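You operate a simulated robot arm through the tools that you are given. There is no shell and no other tool. Be economical: measure what you need, move in short steps, check, and stop when the job is done.

Carry out the task below with a simulated robot arm. There is one attempt and no reset: what you move stays moved.

JOB
Shut the tool drawer.

The check looks at the end state, three seconds after you hand in, the way a careful person would. Anything else that was tipped, shoved, dropped, spilled or broken makes it a failure.

ROBOT AND FRAMES
A 6-joint arm with a two-finger parallel gripper, fixed in place. Base frame: the origin is at the foot of the arm, x ahead of it, y to its left, z up. Units: mm, degrees, N and s.
With the tool pointing down near the work surface it reaches from about 220 to 660 mm from the base axis. Its first joint turns from -66.0 to 66.0 degrees. Payload 2.9 kg.
Tool frame: the origin (TCP) lies between the finger pads and is the grasp point; the fingertips stand 30 mm ahead of it; z points along the fingers, y is the line along which they close. The gripper opens to 110 mm. The fingers are 20 mm wide and 10 mm thick; the gripper's body (48 by 112 mm) begins 55 mm behind the TCP.
Orientation is told as [roll, pitch, yaw] about the base's x, y, z axes, in that order, counted from this pose: with the fingers straight down and closing along the base's y, the tool's x points along the base's -x, its y along +y and its z along -z.

CONTROLS
- The arm moves only by the tool servo_tool. Its argument "increments" is a list of rows, each a list of 7 numbers: the shift along the base's x, y, z in units of 500 mm (1.0 is 500 mm), then the turn, a rotation vector about the base's x, y, z in units of 90 degrees (1.0 is 90 degrees), then the closure, from 0 (fully open) to 1 (shut). In form: [[x, y, z, wx, wy, wz, jaw], ...]. A call has 1 to 10 rows; each row is the pose to reach, as a shift and turn from the pose commanded when the call began. A call with a number of a shift or a turn outside -1 to 1 is refused whole. Each row takes 0.2 s and may step no farther than 50 mm and 8.6 degrees from the row before; otherwise, or with a gripper value out of range, the whole call is refused. Where a pose cannot be reached the arm comes as near as it can. A force on the tool above 40 N (or 10 N above the force at the start of the call, whichever is more), or a blocked arm, ends the call early, and 0.2 s more pass. The fingers move at their own pace (about 108 mm/s each) and stop on an object; they squeeze with about 32 N. The grip force told is the motor's: it shows also when the fingers shut on nothing. Time passes only in rows, and 0.2 s behind the last, so rows that repeat a pose let the fingers close. The reply holds the time, the measured pose of the TCP, the force on the tool along the base axes, the opening and the grip force, in the units named above and with some noise.
- Cameras (640 x 400 px; columns grow to the right, rows downward): "scene" is fixed at [45.3, 419.8, 1373]; the picture's right is [-0.95, -0.30, 0.00], its down [-0.20, 0.64, -0.74] and it looks along [0.22, -0.71, -0.67] (base axes); focal length 319 px, centre (320, 200). "wrist" rides on the gripper at [-36, 0, -57] in the tool frame; the picture's right is [0.00, -1.00, 0.00], its down [0.97, 0.00, -0.24] and it looks along [0.24, 0.00, 0.97] (tool axes); focal length 218 px, centre (320, 200).
- get_image(camera): a new picture of that camera. The clock stands still meanwhile.
- measure_at(camera, pixels): for up to 12 pixels [column, row] of the newest picture of that camera ("zoom" is the newest enlarged one), the place [x, y, z] in the base frame of the surface seen there, good to about 3 mm. The clock stands still meanwhile.
- enlarge(camera, box): a new picture of the part [left, top, right, bottom] of that camera's present view, enlarged. The clock stands still meanwhile.
- job_done(): hands the job in; it is judged then, once.

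Work in short steps. Measure before you move; look again where a grasp or a placing could have gone wrong, and mend it. You have 60 turns and 26 pictures in all, those below and enlarged ones among them. Open the gripper and draw the arm clear of the work before you hand the job in, unless the task says otherwise; then end with one line.

The tools are called as name(argument=value, ...) on one line, values as JSON. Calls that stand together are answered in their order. servo_tool: Moves the arm, as the interface text tells. Its arguments: {"type":"object","properties":{"increments":{"type":"array","items":{"type":"array","items":{"type":"number"}}}},"required":["increments"]} The other tools are called the same way: get_image (camera) takes a picture; measure_at (camera, pixels) gives the place of the surface under pixels of a picture; enlarge (camera, box) takes an enlarged picture of a part of a camera's view; job_done () hands the job in.

At the start:

```text
time_s: 0.0
eef_pos: [405.9, -339.8, 1005.2]
orientation: [-0.1, 0.0, 0.0]
wrist_force: [-0.2, 0.6, 0.2]
width: 110.0
grip_force: 0.0
```

scene: 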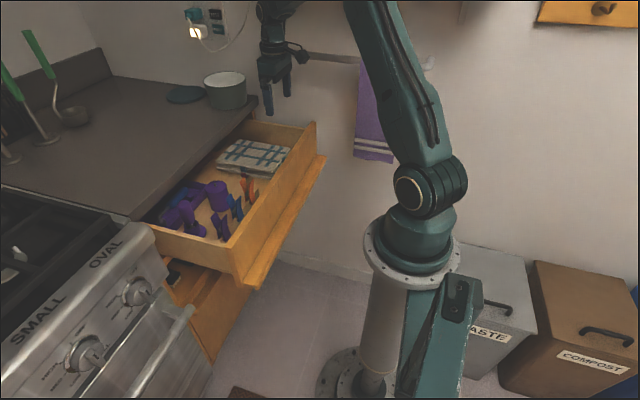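
wrist: 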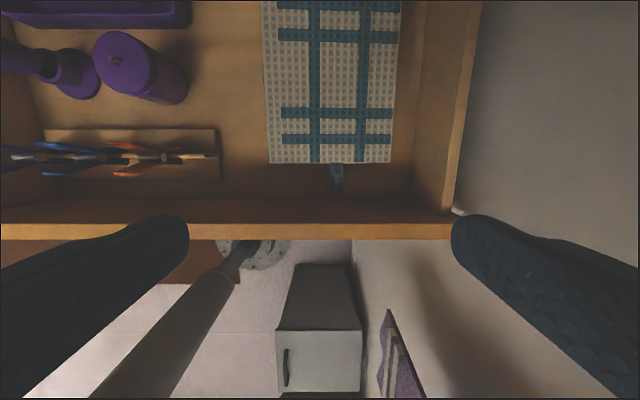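

The drawer stands open, its front facing the arm around (285,215), with another opening below it near (185,280). I'll enlarge it and measure the front and surroundings.

enlarge(camera="scene", box=[130, 60, 350, 360])

measure_at(camera="scene", pixels=[[314, 125], [322, 160], [239, 248], [240, 280], [262, 125], [150, 225], [255, 100], [130, 215], [250, 190], [245, 280], [280, 215], [325, 157]])

```text
1.33 times, centred on (240, 210) of scene
```

zoom: 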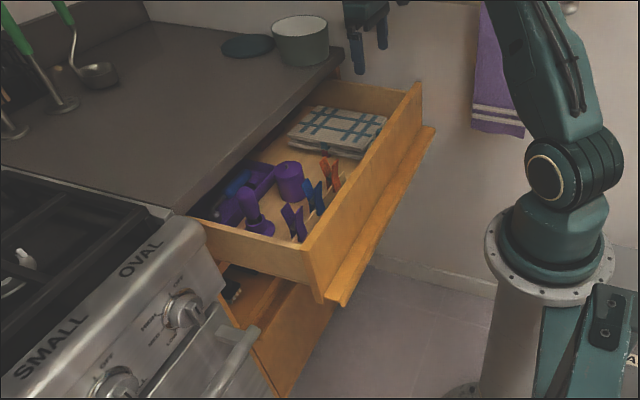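

```text
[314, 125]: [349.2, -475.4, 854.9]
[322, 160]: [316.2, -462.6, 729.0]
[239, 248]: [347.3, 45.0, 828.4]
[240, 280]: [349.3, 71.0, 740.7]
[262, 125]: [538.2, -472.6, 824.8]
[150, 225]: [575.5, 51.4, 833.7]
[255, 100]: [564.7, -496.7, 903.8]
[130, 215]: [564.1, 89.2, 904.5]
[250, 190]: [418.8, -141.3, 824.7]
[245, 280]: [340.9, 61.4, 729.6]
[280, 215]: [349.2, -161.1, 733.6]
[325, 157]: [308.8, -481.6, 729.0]
```

Upper front face is at x≈350 with a lip handle to x≈309 at z≈729; a lower drawer also seems partly open. I'll look closer at the contents of both.

enlarge(camera="scene", box=[150, 130, 300, 240])

enlarge(camera="scene", box=[140, 240, 270, 370])

measure_at(camera="scene", pixels=[[175, 280], [220, 320], [205, 290], [190, 300], [210, 355], [235, 300], [195, 280]])

```text
3.64 times, centred on (225, 185) of scene
```

zoom: 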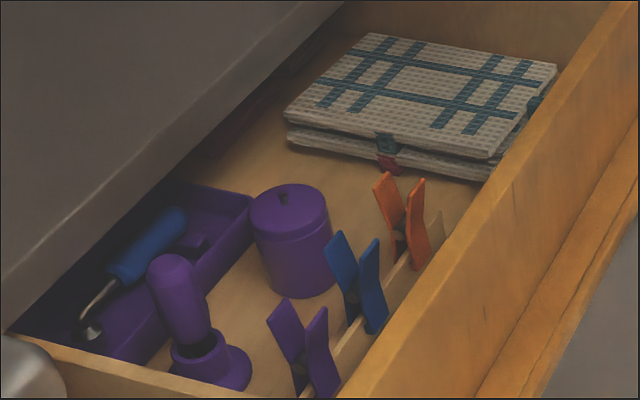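

```text
3.08 times, centred on (205, 305) of scene
```

zoom: 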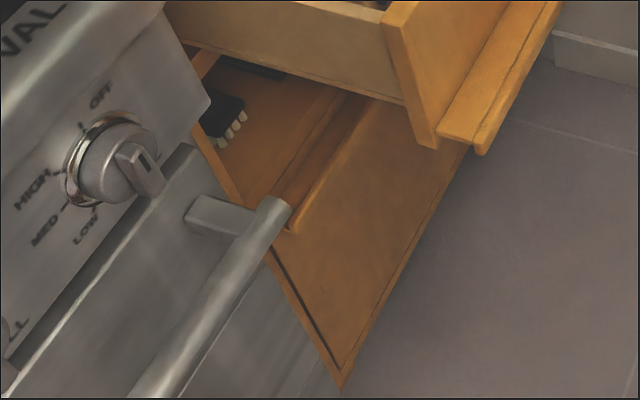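

```text
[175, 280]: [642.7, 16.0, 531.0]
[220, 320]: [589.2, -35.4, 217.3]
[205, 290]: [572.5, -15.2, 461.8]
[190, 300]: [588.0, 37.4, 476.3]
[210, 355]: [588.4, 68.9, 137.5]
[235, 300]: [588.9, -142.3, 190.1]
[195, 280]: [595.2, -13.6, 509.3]
```

Only the upper drawer slides; below it is a cubby with a fixed front at x≈589. I'll check the heights of the contents against the counter's lower edge, in case something would jam.

measure_at(camera="scene", pixels=[[217, 182], [184, 202], [251, 180], [242, 179], [239, 197], [229, 195], [225, 216], [215, 215], [185, 189], [260, 145], [194, 214], [236, 141]])

measure_at(camera="scene", pixels=[[184, 179], [186, 176], [182, 173], [180, 183], [210, 155], [207, 153], [205, 150], [160, 205], [155, 203], [168, 200], [155, 218], [147, 235]])

enlarge(camera="wrist", box=[0, 0, 400, 250])

```text
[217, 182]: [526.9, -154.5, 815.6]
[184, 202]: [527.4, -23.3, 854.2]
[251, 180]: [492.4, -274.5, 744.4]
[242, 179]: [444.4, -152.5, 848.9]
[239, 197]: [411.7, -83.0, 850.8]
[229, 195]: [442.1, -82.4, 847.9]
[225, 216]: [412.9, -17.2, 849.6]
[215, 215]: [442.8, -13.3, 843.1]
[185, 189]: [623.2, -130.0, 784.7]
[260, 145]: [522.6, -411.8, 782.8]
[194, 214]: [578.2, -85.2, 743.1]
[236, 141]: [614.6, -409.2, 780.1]
```

```text
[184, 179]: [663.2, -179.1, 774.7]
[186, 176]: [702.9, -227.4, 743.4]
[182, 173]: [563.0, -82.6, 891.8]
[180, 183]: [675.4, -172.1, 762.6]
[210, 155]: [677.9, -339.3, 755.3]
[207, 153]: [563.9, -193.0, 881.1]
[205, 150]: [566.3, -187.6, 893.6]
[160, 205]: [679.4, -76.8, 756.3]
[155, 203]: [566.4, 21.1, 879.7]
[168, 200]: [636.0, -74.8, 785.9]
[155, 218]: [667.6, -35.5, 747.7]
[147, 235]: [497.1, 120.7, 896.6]
```

```text
1.60 times, centred on (200, 125) of wrist
```

zoom: 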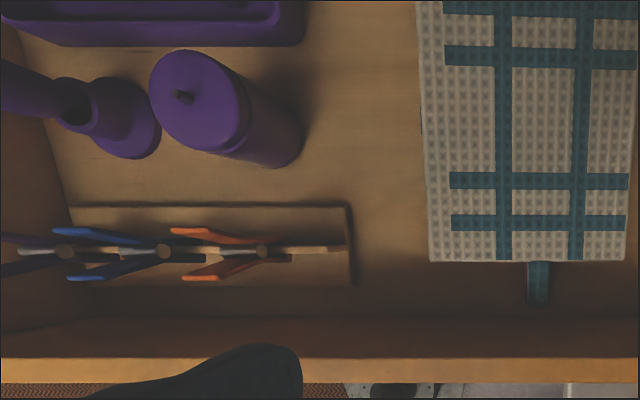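

Counter front at x≈565, underside below z≈880; items top out near z≈855, so the fit needs confirming. I'll back off toward x≈270, y≈-210 at the present height, tilting the tool forward 50° and closing the fingers, then look with the wrist camera.

servo_tool(increments=[[-0.034, 0.0325, 0, 0, -0.07, 0, 0.3], [-0.068, 0.065, 0, 0, -0.14, 0, 0.6], [-0.102, 0.0975, 0, 0, -0.21, 0, 1], [-0.136, 0.13, 0, 0, -0.28, 0, 1], [-0.17, 0.1625, 0, 0, -0.35, 0, 1], [-0.204, 0.195, 0, 0, -0.42, 0, 1], [-0.238, 0.2275, 0, 0, -0.49, 0, 1], [-0.272, 0.26, 0, 0, -0.56, 0, 1]])

```text
time_s: 1.8
eef_pos: [300.3, -199.8, 1007.0]
orientation: [-0.1, -50.4, 0.0]
wrist_force: [0.0, 0.1, -0.8]
width: 0.1
grip_force: 31.6
out of reach, approached as far as the arm can: row 7, 8
```

The arm stopped at x≈300 (limit). I take wrist and scene pictures to look at the opening.

get_image(camera="wrist")

get_image(camera="scene")

```text
19 pictures are left
```

wrist: 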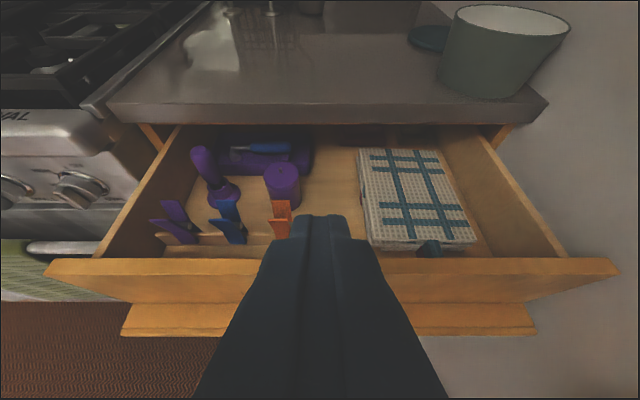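

```text
18 pictures are left
```

scene: 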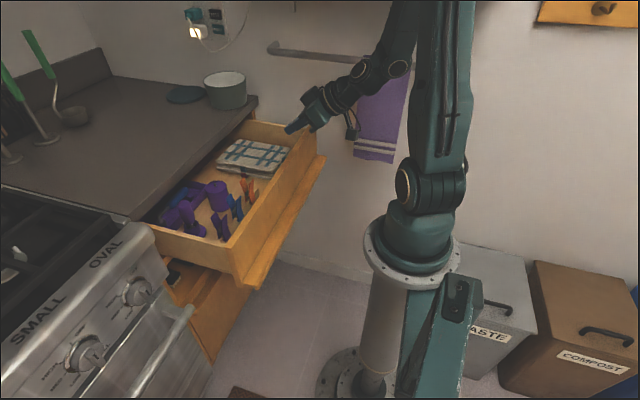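

The wrist view shows the whole opening: counter edge rows 98–122, cabinet posts at (150,135) and (497,135). I measure the opening's top and the tall items.

measure_at(camera="wrist", pixels=[[240, 119], [330, 121], [450, 121], [150, 135], [495, 135], [330, 128], [240, 128], [197, 152], [203, 150], [280, 168], [190, 128], [400, 128]])

enlarge(camera="wrist", box=[110, 90, 350, 240])

```text
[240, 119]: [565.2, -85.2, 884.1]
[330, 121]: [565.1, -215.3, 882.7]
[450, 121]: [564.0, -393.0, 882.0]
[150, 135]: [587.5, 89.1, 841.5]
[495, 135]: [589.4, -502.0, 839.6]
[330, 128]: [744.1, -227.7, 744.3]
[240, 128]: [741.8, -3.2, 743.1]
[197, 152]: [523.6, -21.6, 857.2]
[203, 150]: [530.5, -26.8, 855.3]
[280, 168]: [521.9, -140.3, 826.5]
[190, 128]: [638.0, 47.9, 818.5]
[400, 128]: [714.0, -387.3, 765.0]
```

```text
2.67 times, centred on (230, 165) of wrist
```

zoom: 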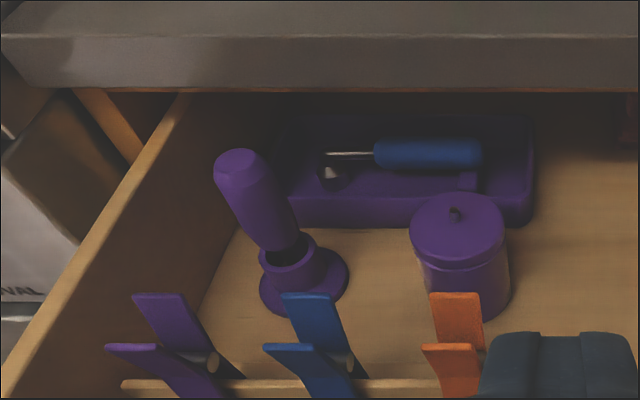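

A thin wooden rail shows under the counter at zoom row ~90. I measure its lower edge and the pestle's top.

measure_at(camera="zoom", pixels=[[300, 89], [300, 91], [300, 93], [450, 90], [450, 92], [450, 94], [560, 91], [560, 93], [240, 152], [225, 160], [235, 158], [250, 157]])

```text
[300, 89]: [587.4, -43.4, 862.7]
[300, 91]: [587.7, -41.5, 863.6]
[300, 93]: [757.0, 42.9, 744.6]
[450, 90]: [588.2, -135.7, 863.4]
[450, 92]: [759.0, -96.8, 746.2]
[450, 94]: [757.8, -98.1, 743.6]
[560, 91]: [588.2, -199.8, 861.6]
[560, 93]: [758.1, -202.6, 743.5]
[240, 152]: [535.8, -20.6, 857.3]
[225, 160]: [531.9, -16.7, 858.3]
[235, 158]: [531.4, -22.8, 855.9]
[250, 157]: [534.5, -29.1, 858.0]
```

Rail bottom ≈862, pestle top ≈857: close. I drop 85 mm and tilt 10° more for a flatter look beneath the counter edge (tip stays at x<345, above the face).

servo_tool(increments=[[0, 0, -0.06, 0, -0.04, 0, 1], [0, 0, -0.12, 0, -0.08, 0, 1], [0, 0, -0.17, 0, -0.12, 0, 1]])

get_image(camera="wrist")

```text
time_s: 2.6
eef_pos: [336.8, -200.8, 922.9]
orientation: [-0.2, -61.2, 0.0]
wrist_force: [0.4, 0.4, -0.6]
width: 0.0
grip_force: 32.4
out of reach, approached as far as the arm can: row 1, 2, 3
```

```text
16 pictures are left
```

wrist: 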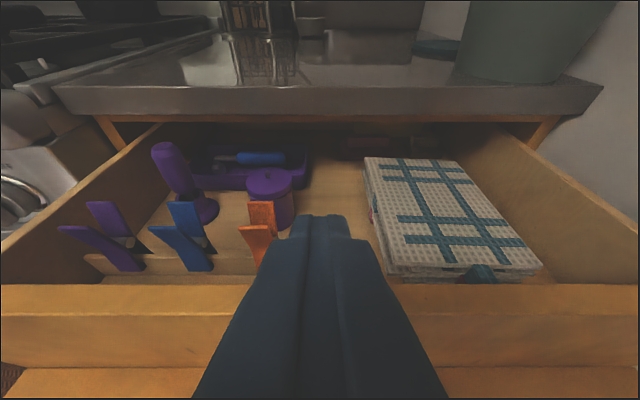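

Now the rail under the counter is clearly visible around row 117–122. I enlarge and measure its bottom edge.

enlarge(camera="wrist", box=[100, 90, 260, 190])

```text
4.00 times, centred on (180, 140) of wrist
```

zoom: 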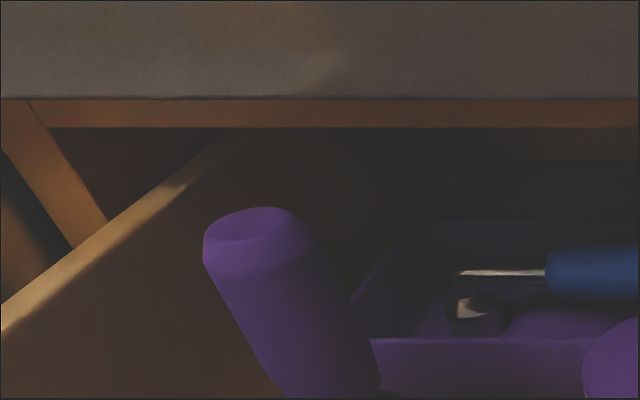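

measure_at(camera="zoom", pixels=[[250, 120], [250, 124], [250, 126], [150, 124], [400, 124], [550, 124], [250, 211], [270, 210], [290, 213], [220, 222], [250, 225], [270, 235]])

```text
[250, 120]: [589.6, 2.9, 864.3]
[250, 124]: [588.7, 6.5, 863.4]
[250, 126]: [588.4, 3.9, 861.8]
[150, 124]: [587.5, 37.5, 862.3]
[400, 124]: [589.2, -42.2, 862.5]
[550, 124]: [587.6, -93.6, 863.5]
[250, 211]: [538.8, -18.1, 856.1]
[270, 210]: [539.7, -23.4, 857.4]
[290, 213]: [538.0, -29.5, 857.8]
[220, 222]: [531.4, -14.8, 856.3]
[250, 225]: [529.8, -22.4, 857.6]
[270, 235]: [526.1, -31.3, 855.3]
```

The pestle (≈857) clears the rail (≈862) narrowly. There's a reddish thing deep in the drawer near (370,142); I check that too.

enlarge(camera="wrist", box=[290, 100, 450, 200])

measure_at(camera="wrist", pixels=[[370, 143], [370, 137], [345, 150], [400, 140], [320, 128], [440, 126], [320, 300], [320, 284], [150, 290], [560, 290], [150, 375], [560, 375]])

```text
4.00 times, centred on (370, 150) of wrist
```

zoom: 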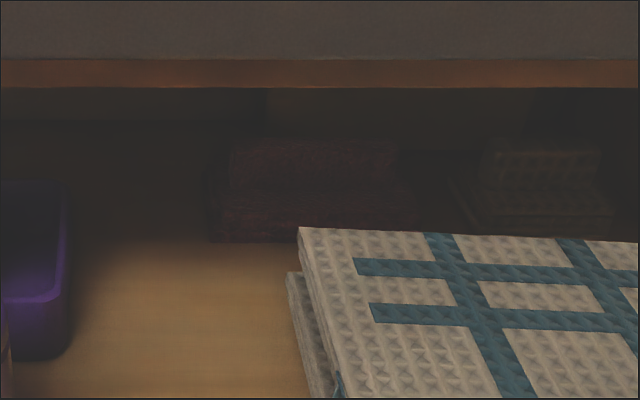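

```text
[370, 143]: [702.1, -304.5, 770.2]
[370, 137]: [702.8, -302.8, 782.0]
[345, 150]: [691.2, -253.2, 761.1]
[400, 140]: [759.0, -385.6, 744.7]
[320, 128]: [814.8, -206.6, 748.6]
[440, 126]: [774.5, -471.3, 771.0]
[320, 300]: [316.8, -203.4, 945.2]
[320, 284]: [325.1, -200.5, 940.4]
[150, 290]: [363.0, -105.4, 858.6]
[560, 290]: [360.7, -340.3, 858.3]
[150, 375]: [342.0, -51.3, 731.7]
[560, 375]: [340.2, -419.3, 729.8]
```

Contents are low towels; no obstruction. Now I raise and reduce the tilt to 30° while backing off, so I can get in front of the face at x≈350.

servo_tool(increments=[[-0.02, 0, 0.03, 0, 0.09, 0, 1], [-0.04, 0, 0.06, 0, 0.18, 0, 1], [-0.06, 0, 0.06, 0, 0.27, 0, 1], [-0.09, 0, 0.06, 0, 0.35, 0, 1]])

```text
time_s: 3.6
eef_pos: [291.7, -200.4, 953.3]
orientation: [0.0, -29.6, 0.0]
wrist_force: [-0.4, 0.1, 0.6]
width: 0.0
grip_force: 32.0
```

Now at (292,-200,953) tilted 30°. I descend to z≈795, y≈-209; the fingertips stay at x≈316, between lip top (z 729) and in front of the face (x 350).

servo_tool(increments=[[0, -0.005, -0.07, 0, 0, 0, 1], [0, -0.01, -0.14, 0, 0, 0, 1], [0, -0.018, -0.21, 0, 0, 0, 1], [0, -0.018, -0.27, 0, 0, 0, 1], [0, -0.018, -0.316, 0, 0, 0, 1]])

get_image(camera="scene")

```text
time_s: 4.8
eef_pos: [292.0, -210.6, 794.0]
orientation: [0.0, -29.6, 0.0]
wrist_force: [-0.1, -0.6, 0.2]
width: 0.1
grip_force: 31.9
```

```text
13 pictures are left
```

scene: 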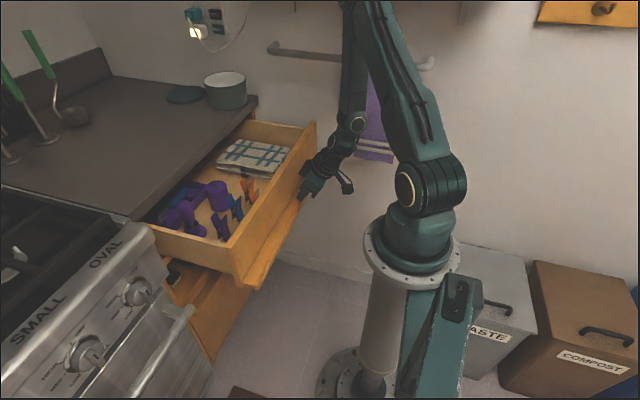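

The gripper is in front of the face at mid-width. I advance slowly (about 8 mm per row) to touch and start pushing.

servo_tool(increments=[[0.02, 0, 0, 0, 0, 0, 1], [0.04, 0, 0, 0, 0, 0, 1], [0.055, 0, 0, 0, 0, 0, 1], [0.067, 0, 0, 0, 0, 0, 1], [0.08, 0, 0, 0, 0, 0, 1], [0.093, 0, 0, 0, 0, 0, 1], [0.106, 0, 0, 0, 0, 0, 1], [0.12, 0, 0, 0, 0, 0, 1], [0.134, 0, 0, 0, 0, 0, 1], [0.148, 0, 0, 0, 0, 0, 1]])

get_image(camera="wrist")

```text
time_s: 7.0
eef_pos: [366.9, -211.2, 794.3]
orientation: [0.0, -29.8, 0.0]
wrist_force: [-0.5, 0.4, -0.5]
width: 0.0
grip_force: 31.6
```

```text
12 pictures are left
```

wrist: 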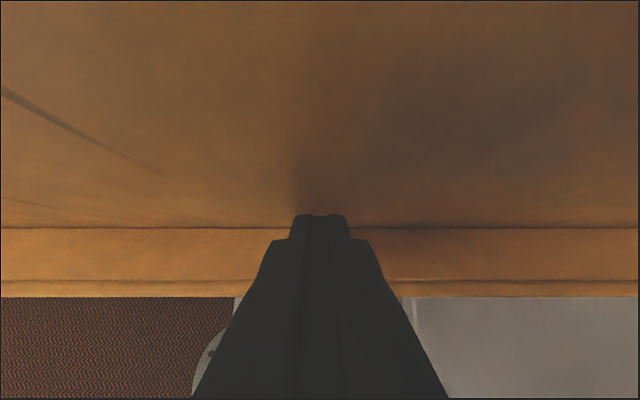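

The force is about zero and the face is ahead of the fingers; I check drawer travel and contents in the scene view.

get_image(camera="scene")

measure_at(camera="wrist", pixels=[[420, 210], [220, 210], [220, 150], [420, 150], [220, 290]])

```text
11 pictures are left
```

scene: 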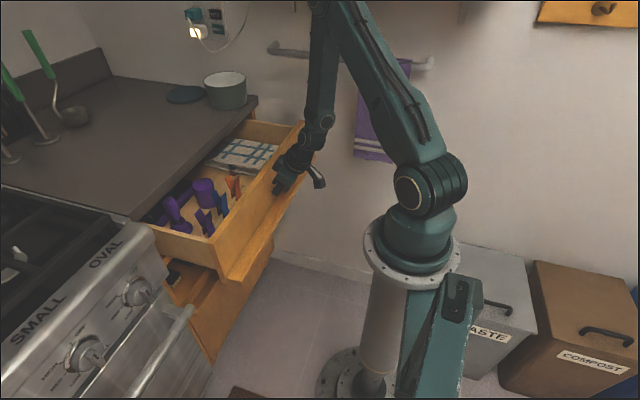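

```text
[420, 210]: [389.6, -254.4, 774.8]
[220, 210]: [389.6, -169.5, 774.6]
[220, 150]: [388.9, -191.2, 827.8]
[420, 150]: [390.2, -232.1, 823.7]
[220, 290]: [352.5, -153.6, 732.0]
```

The drawer moved 40 mm evenly (face x≈390) and the contents look upright. I back off and tilt to 50° so the gripper body will clear the counter overhang at the end.

servo_tool(increments=[[-0.03, 0, 0, 0, 0, 0, 1], [-0.04, 0, 0, 0, -0.08, 0, 1], [-0.04, 0, -0.01, 0, -0.16, 0, 1], [-0.04, 0, -0.014, 0, -0.225, 0, 1]])

enlarge(camera="scene", box=[130, 130, 290, 230])

```text
time_s: 8.0
eef_pos: [345.9, -209.8, 788.0]
orientation: [-0.2, -50.1, 0.1]
wrist_force: [-0.8, -0.7, 0.1]
width: 0.2
grip_force: 31.9
```

```text
4.00 times, centred on (210, 180) of scene
```

zoom: 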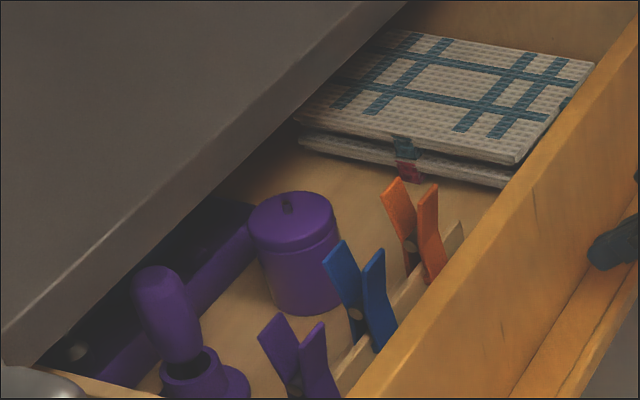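

Contents undisturbed. I push on slowly: contact should come at TCP x≈361; I go to about 411 and check the pestle as it passes the rail.

servo_tool(increments=[[0.02, 0, 0, 0, 0, 0, 1], [0.032, 0, 0, 0, 0, 0, 1], [0.044, 0, 0, 0, 0, 0, 1], [0.056, 0, 0, 0, 0, 0, 1], [0.068, 0, 0, 0, 0, 0, 1], [0.08, 0, 0, 0, 0, 0, 1], [0.092, 0, 0, 0, 0, 0, 1], [0.104, 0, 0, 0, 0, 0, 1], [0.116, 0, 0, 0, 0, 0, 1], [0.13, 0, 0, 0, 0, 0, 1]])

enlarge(camera="scene", box=[130, 130, 290, 230])

```text
time_s: 10.2
eef_pos: [411.6, -209.4, 788.3]
orientation: [-0.1, -50.0, 0.0]
wrist_force: [-1.4, 0.6, -0.2]
width: 0.1
grip_force: 32.1
```

```text
4.00 times, centred on (210, 180) of scene
```

zoom: 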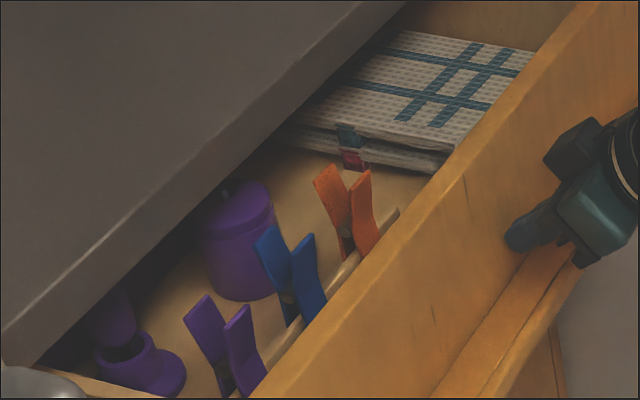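

The pestle has slipped under the rail, still upright in its stand, and the force is small. I continue another 80 mm.

servo_tool(increments=[[0.016, 0, 0, 0, 0, 0, 1], [0.032, 0, 0, 0, 0, 0, 1], [0.048, 0, 0, 0, 0, 0, 1], [0.064, 0, 0, 0, 0, 0, 1], [0.08, 0, 0, 0, 0, 0, 1], [0.096, 0, 0, 0, 0, 0, 1], [0.112, 0, 0, 0, 0, 0, 1], [0.128, 0, 0, 0, 0, 0, 1], [0.144, 0, 0, 0, 0, 0, 1], [0.16, 0, 0, 0, 0, 0, 1]])

get_image(camera="scene")

```text
time_s: 12.4
eef_pos: [492.6, -209.5, 788.9]
orientation: [0.1, -50.1, 0.1]
wrist_force: [0.2, 0.5, 0.1]
width: 0.0
grip_force: 32.0
```

```text
8 pictures are left
```

scene: 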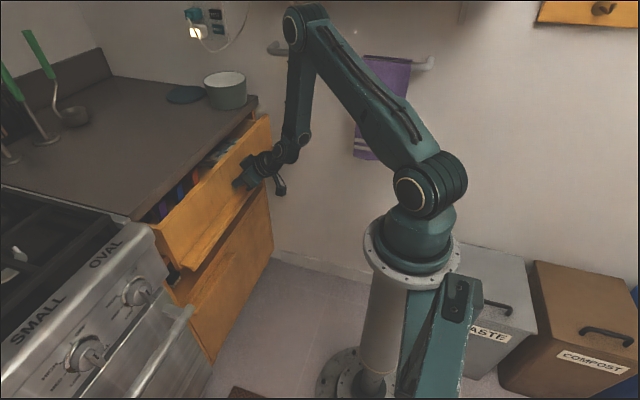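

Face is at about x≈522 and all moves freely. I push the last stretch slowly, letting the force limit stop me at the end.

servo_tool(increments=[[0.014, 0, 0, 0, 0, 0, 1], [0.028, 0, 0, 0, 0, 0, 1], [0.042, 0, 0, 0, 0, 0, 1], [0.054, 0, 0, 0, 0, 0, 1], [0.066, 0, 0, 0, 0, 0, 1], [0.078, 0, 0, 0, 0, 0, 1], [0.09, 0, 0, 0, 0, 0, 1], [0.102, 0, 0, 0, 0, 0, 1], [0.114, 0, 0, 0, 0, 0, 1], [0.126, 0, 0, 0, 0, 0, 1]])

get_image(camera="scene")

```text
time_s: 14.6
eef_pos: [555.2, -210.5, 789.1]
orientation: [0.0, -50.0, -0.1]
wrist_force: [0.0, 0.4, -0.3]
width: 0.2
grip_force: 31.5
```

```text
7 pictures are left
```

scene: 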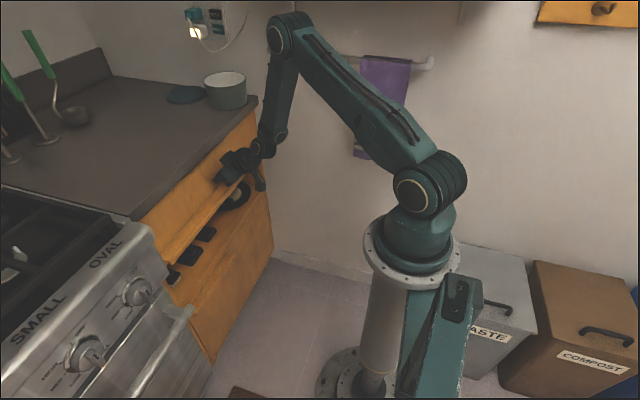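

Face now ~x 584 with no resistance at the end. Dark objects are visible in the space under the drawer around (235,195), so I enlarge and measure.

enlarge(camera="scene", box=[130, 100, 290, 300])

measure_at(camera="scene", pixels=[[185, 200], [170, 215], [240, 140], [170, 240], [215, 212], [240, 185], [205, 235], [235, 197], [230, 240], [170, 255], [253, 130], [185, 255]])

```text
2.00 times, centred on (210, 200) of scene
```

zoom: 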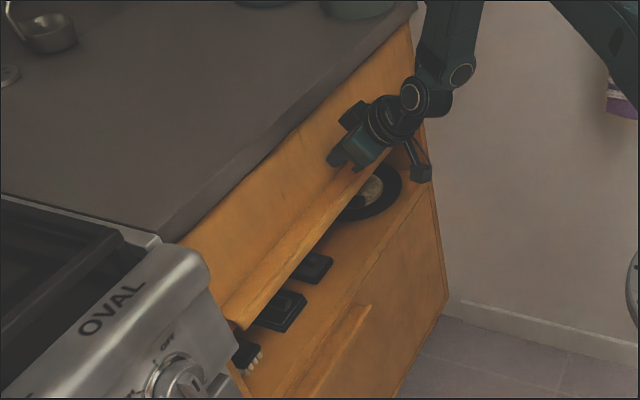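

```text
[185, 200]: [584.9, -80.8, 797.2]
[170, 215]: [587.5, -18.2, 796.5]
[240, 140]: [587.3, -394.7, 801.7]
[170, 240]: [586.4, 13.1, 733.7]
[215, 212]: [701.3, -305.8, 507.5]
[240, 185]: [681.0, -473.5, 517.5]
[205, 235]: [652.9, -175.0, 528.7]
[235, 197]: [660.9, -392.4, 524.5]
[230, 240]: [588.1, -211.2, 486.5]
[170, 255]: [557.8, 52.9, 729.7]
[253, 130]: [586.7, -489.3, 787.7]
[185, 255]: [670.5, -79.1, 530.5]
```

The face measures ≈586 against a frame at ≈588, so nearly shut. I nudge further in 2 mm steps until it meets its stop.

servo_tool(increments=[[0.003, 0, 0, 0, 0, 0, 1], [0.006, 0, 0, 0, 0, 0, 1], [0.009, 0, 0, 0, 0, 0, 1], [0.012, 0, 0, 0, 0, 0, 1]])

```text
time_s: 15.6
eef_pos: [559.5, -210.3, 788.1]
orientation: [0.1, -49.8, 0.0]
wrist_force: [-19.5, -0.7, 10.4]
width: 0.0
grip_force: 32.1
```

Force has risen to -19.5 N, so it is likely at its stop. I press a little more to confirm it doesn't move.

servo_tool(increments=[[0.003, 0, 0, 0, 0, 0, 1], [0.004, 0, 0, 0, 0, 0, 1], [0.004, 0, 0, 0, 0, 0, 1]])

```text
time_s: 16.0
eef_pos: [557.9, -210.0, 786.1]
orientation: [0.2, -49.6, -0.3]
wrist_force: [-2.1, 1.3, 0.3]
width: 0.2
grip_force: 32.0
stopped in row 2: the force on the tool passed its limit (the readings are from after the stop); the commanded pose is now the measured one
```

It's against its stop. I back off straight and rise well clear in front of the counter, then check.

servo_tool(increments=[[-0.04, 0, 0, 0, 0, 0, 1], [-0.12, 0, 0, 0, 0, 0, 1], [-0.2, 0, 0, 0, 0, 0, 1], [-0.28, 0, 0.03, 0, 0, 0, 1], [-0.33, 0, 0.1, 0, 0, 0, 1], [-0.33, 0, 0.19, 0, 0, 0, 0.7], [-0.33, 0, 0.28, 0, 0, 0, 0.3], [-0.33, 0, 0.36, 0, 0, 0, 0], [-0.33, 0, 0.36, 0, 0, 0, 0]])

get_image(camera="scene")

get_image(camera="wrist")

measure_at(camera="scene", pixels=[[185, 200], [170, 215], [240, 140], [210, 175], [170, 230]])

```text
time_s: 18.0
eef_pos: [395.0, -209.7, 966.5]
orientation: [0.2, -49.6, -0.3]
wrist_force: [0.4, 1.4, 0.2]
width: 110.0
grip_force: 0.0
```

```text
5 pictures are left
```

scene: 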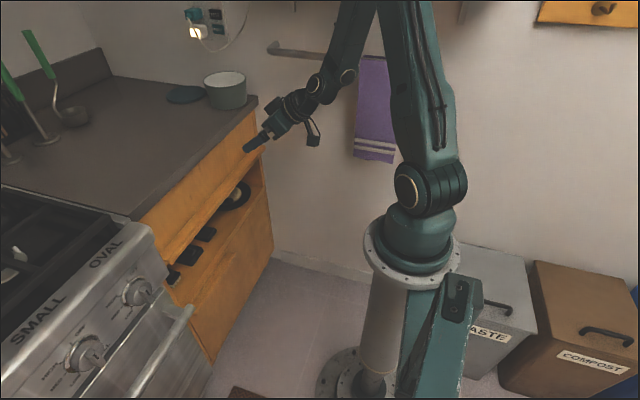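

```text
4 pictures are left
```

wrist: 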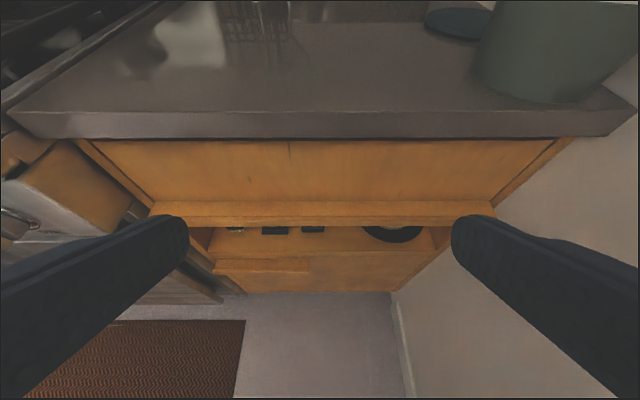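

```text
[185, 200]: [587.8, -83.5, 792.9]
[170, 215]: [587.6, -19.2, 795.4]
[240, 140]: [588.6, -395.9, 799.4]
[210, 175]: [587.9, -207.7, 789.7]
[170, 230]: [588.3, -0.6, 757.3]
```

The front is flush with the cabinet frame (x≈588 along its width), the surroundings are untouched and the arm is clear with the gripper open. I hand in.

job_done()

```text
The job is handed in.
```

The tool drawer is shut: its front is flush with the cabinet frame along its width. Nothing outside it moved, and the contents were upright at my last view of them during the push.
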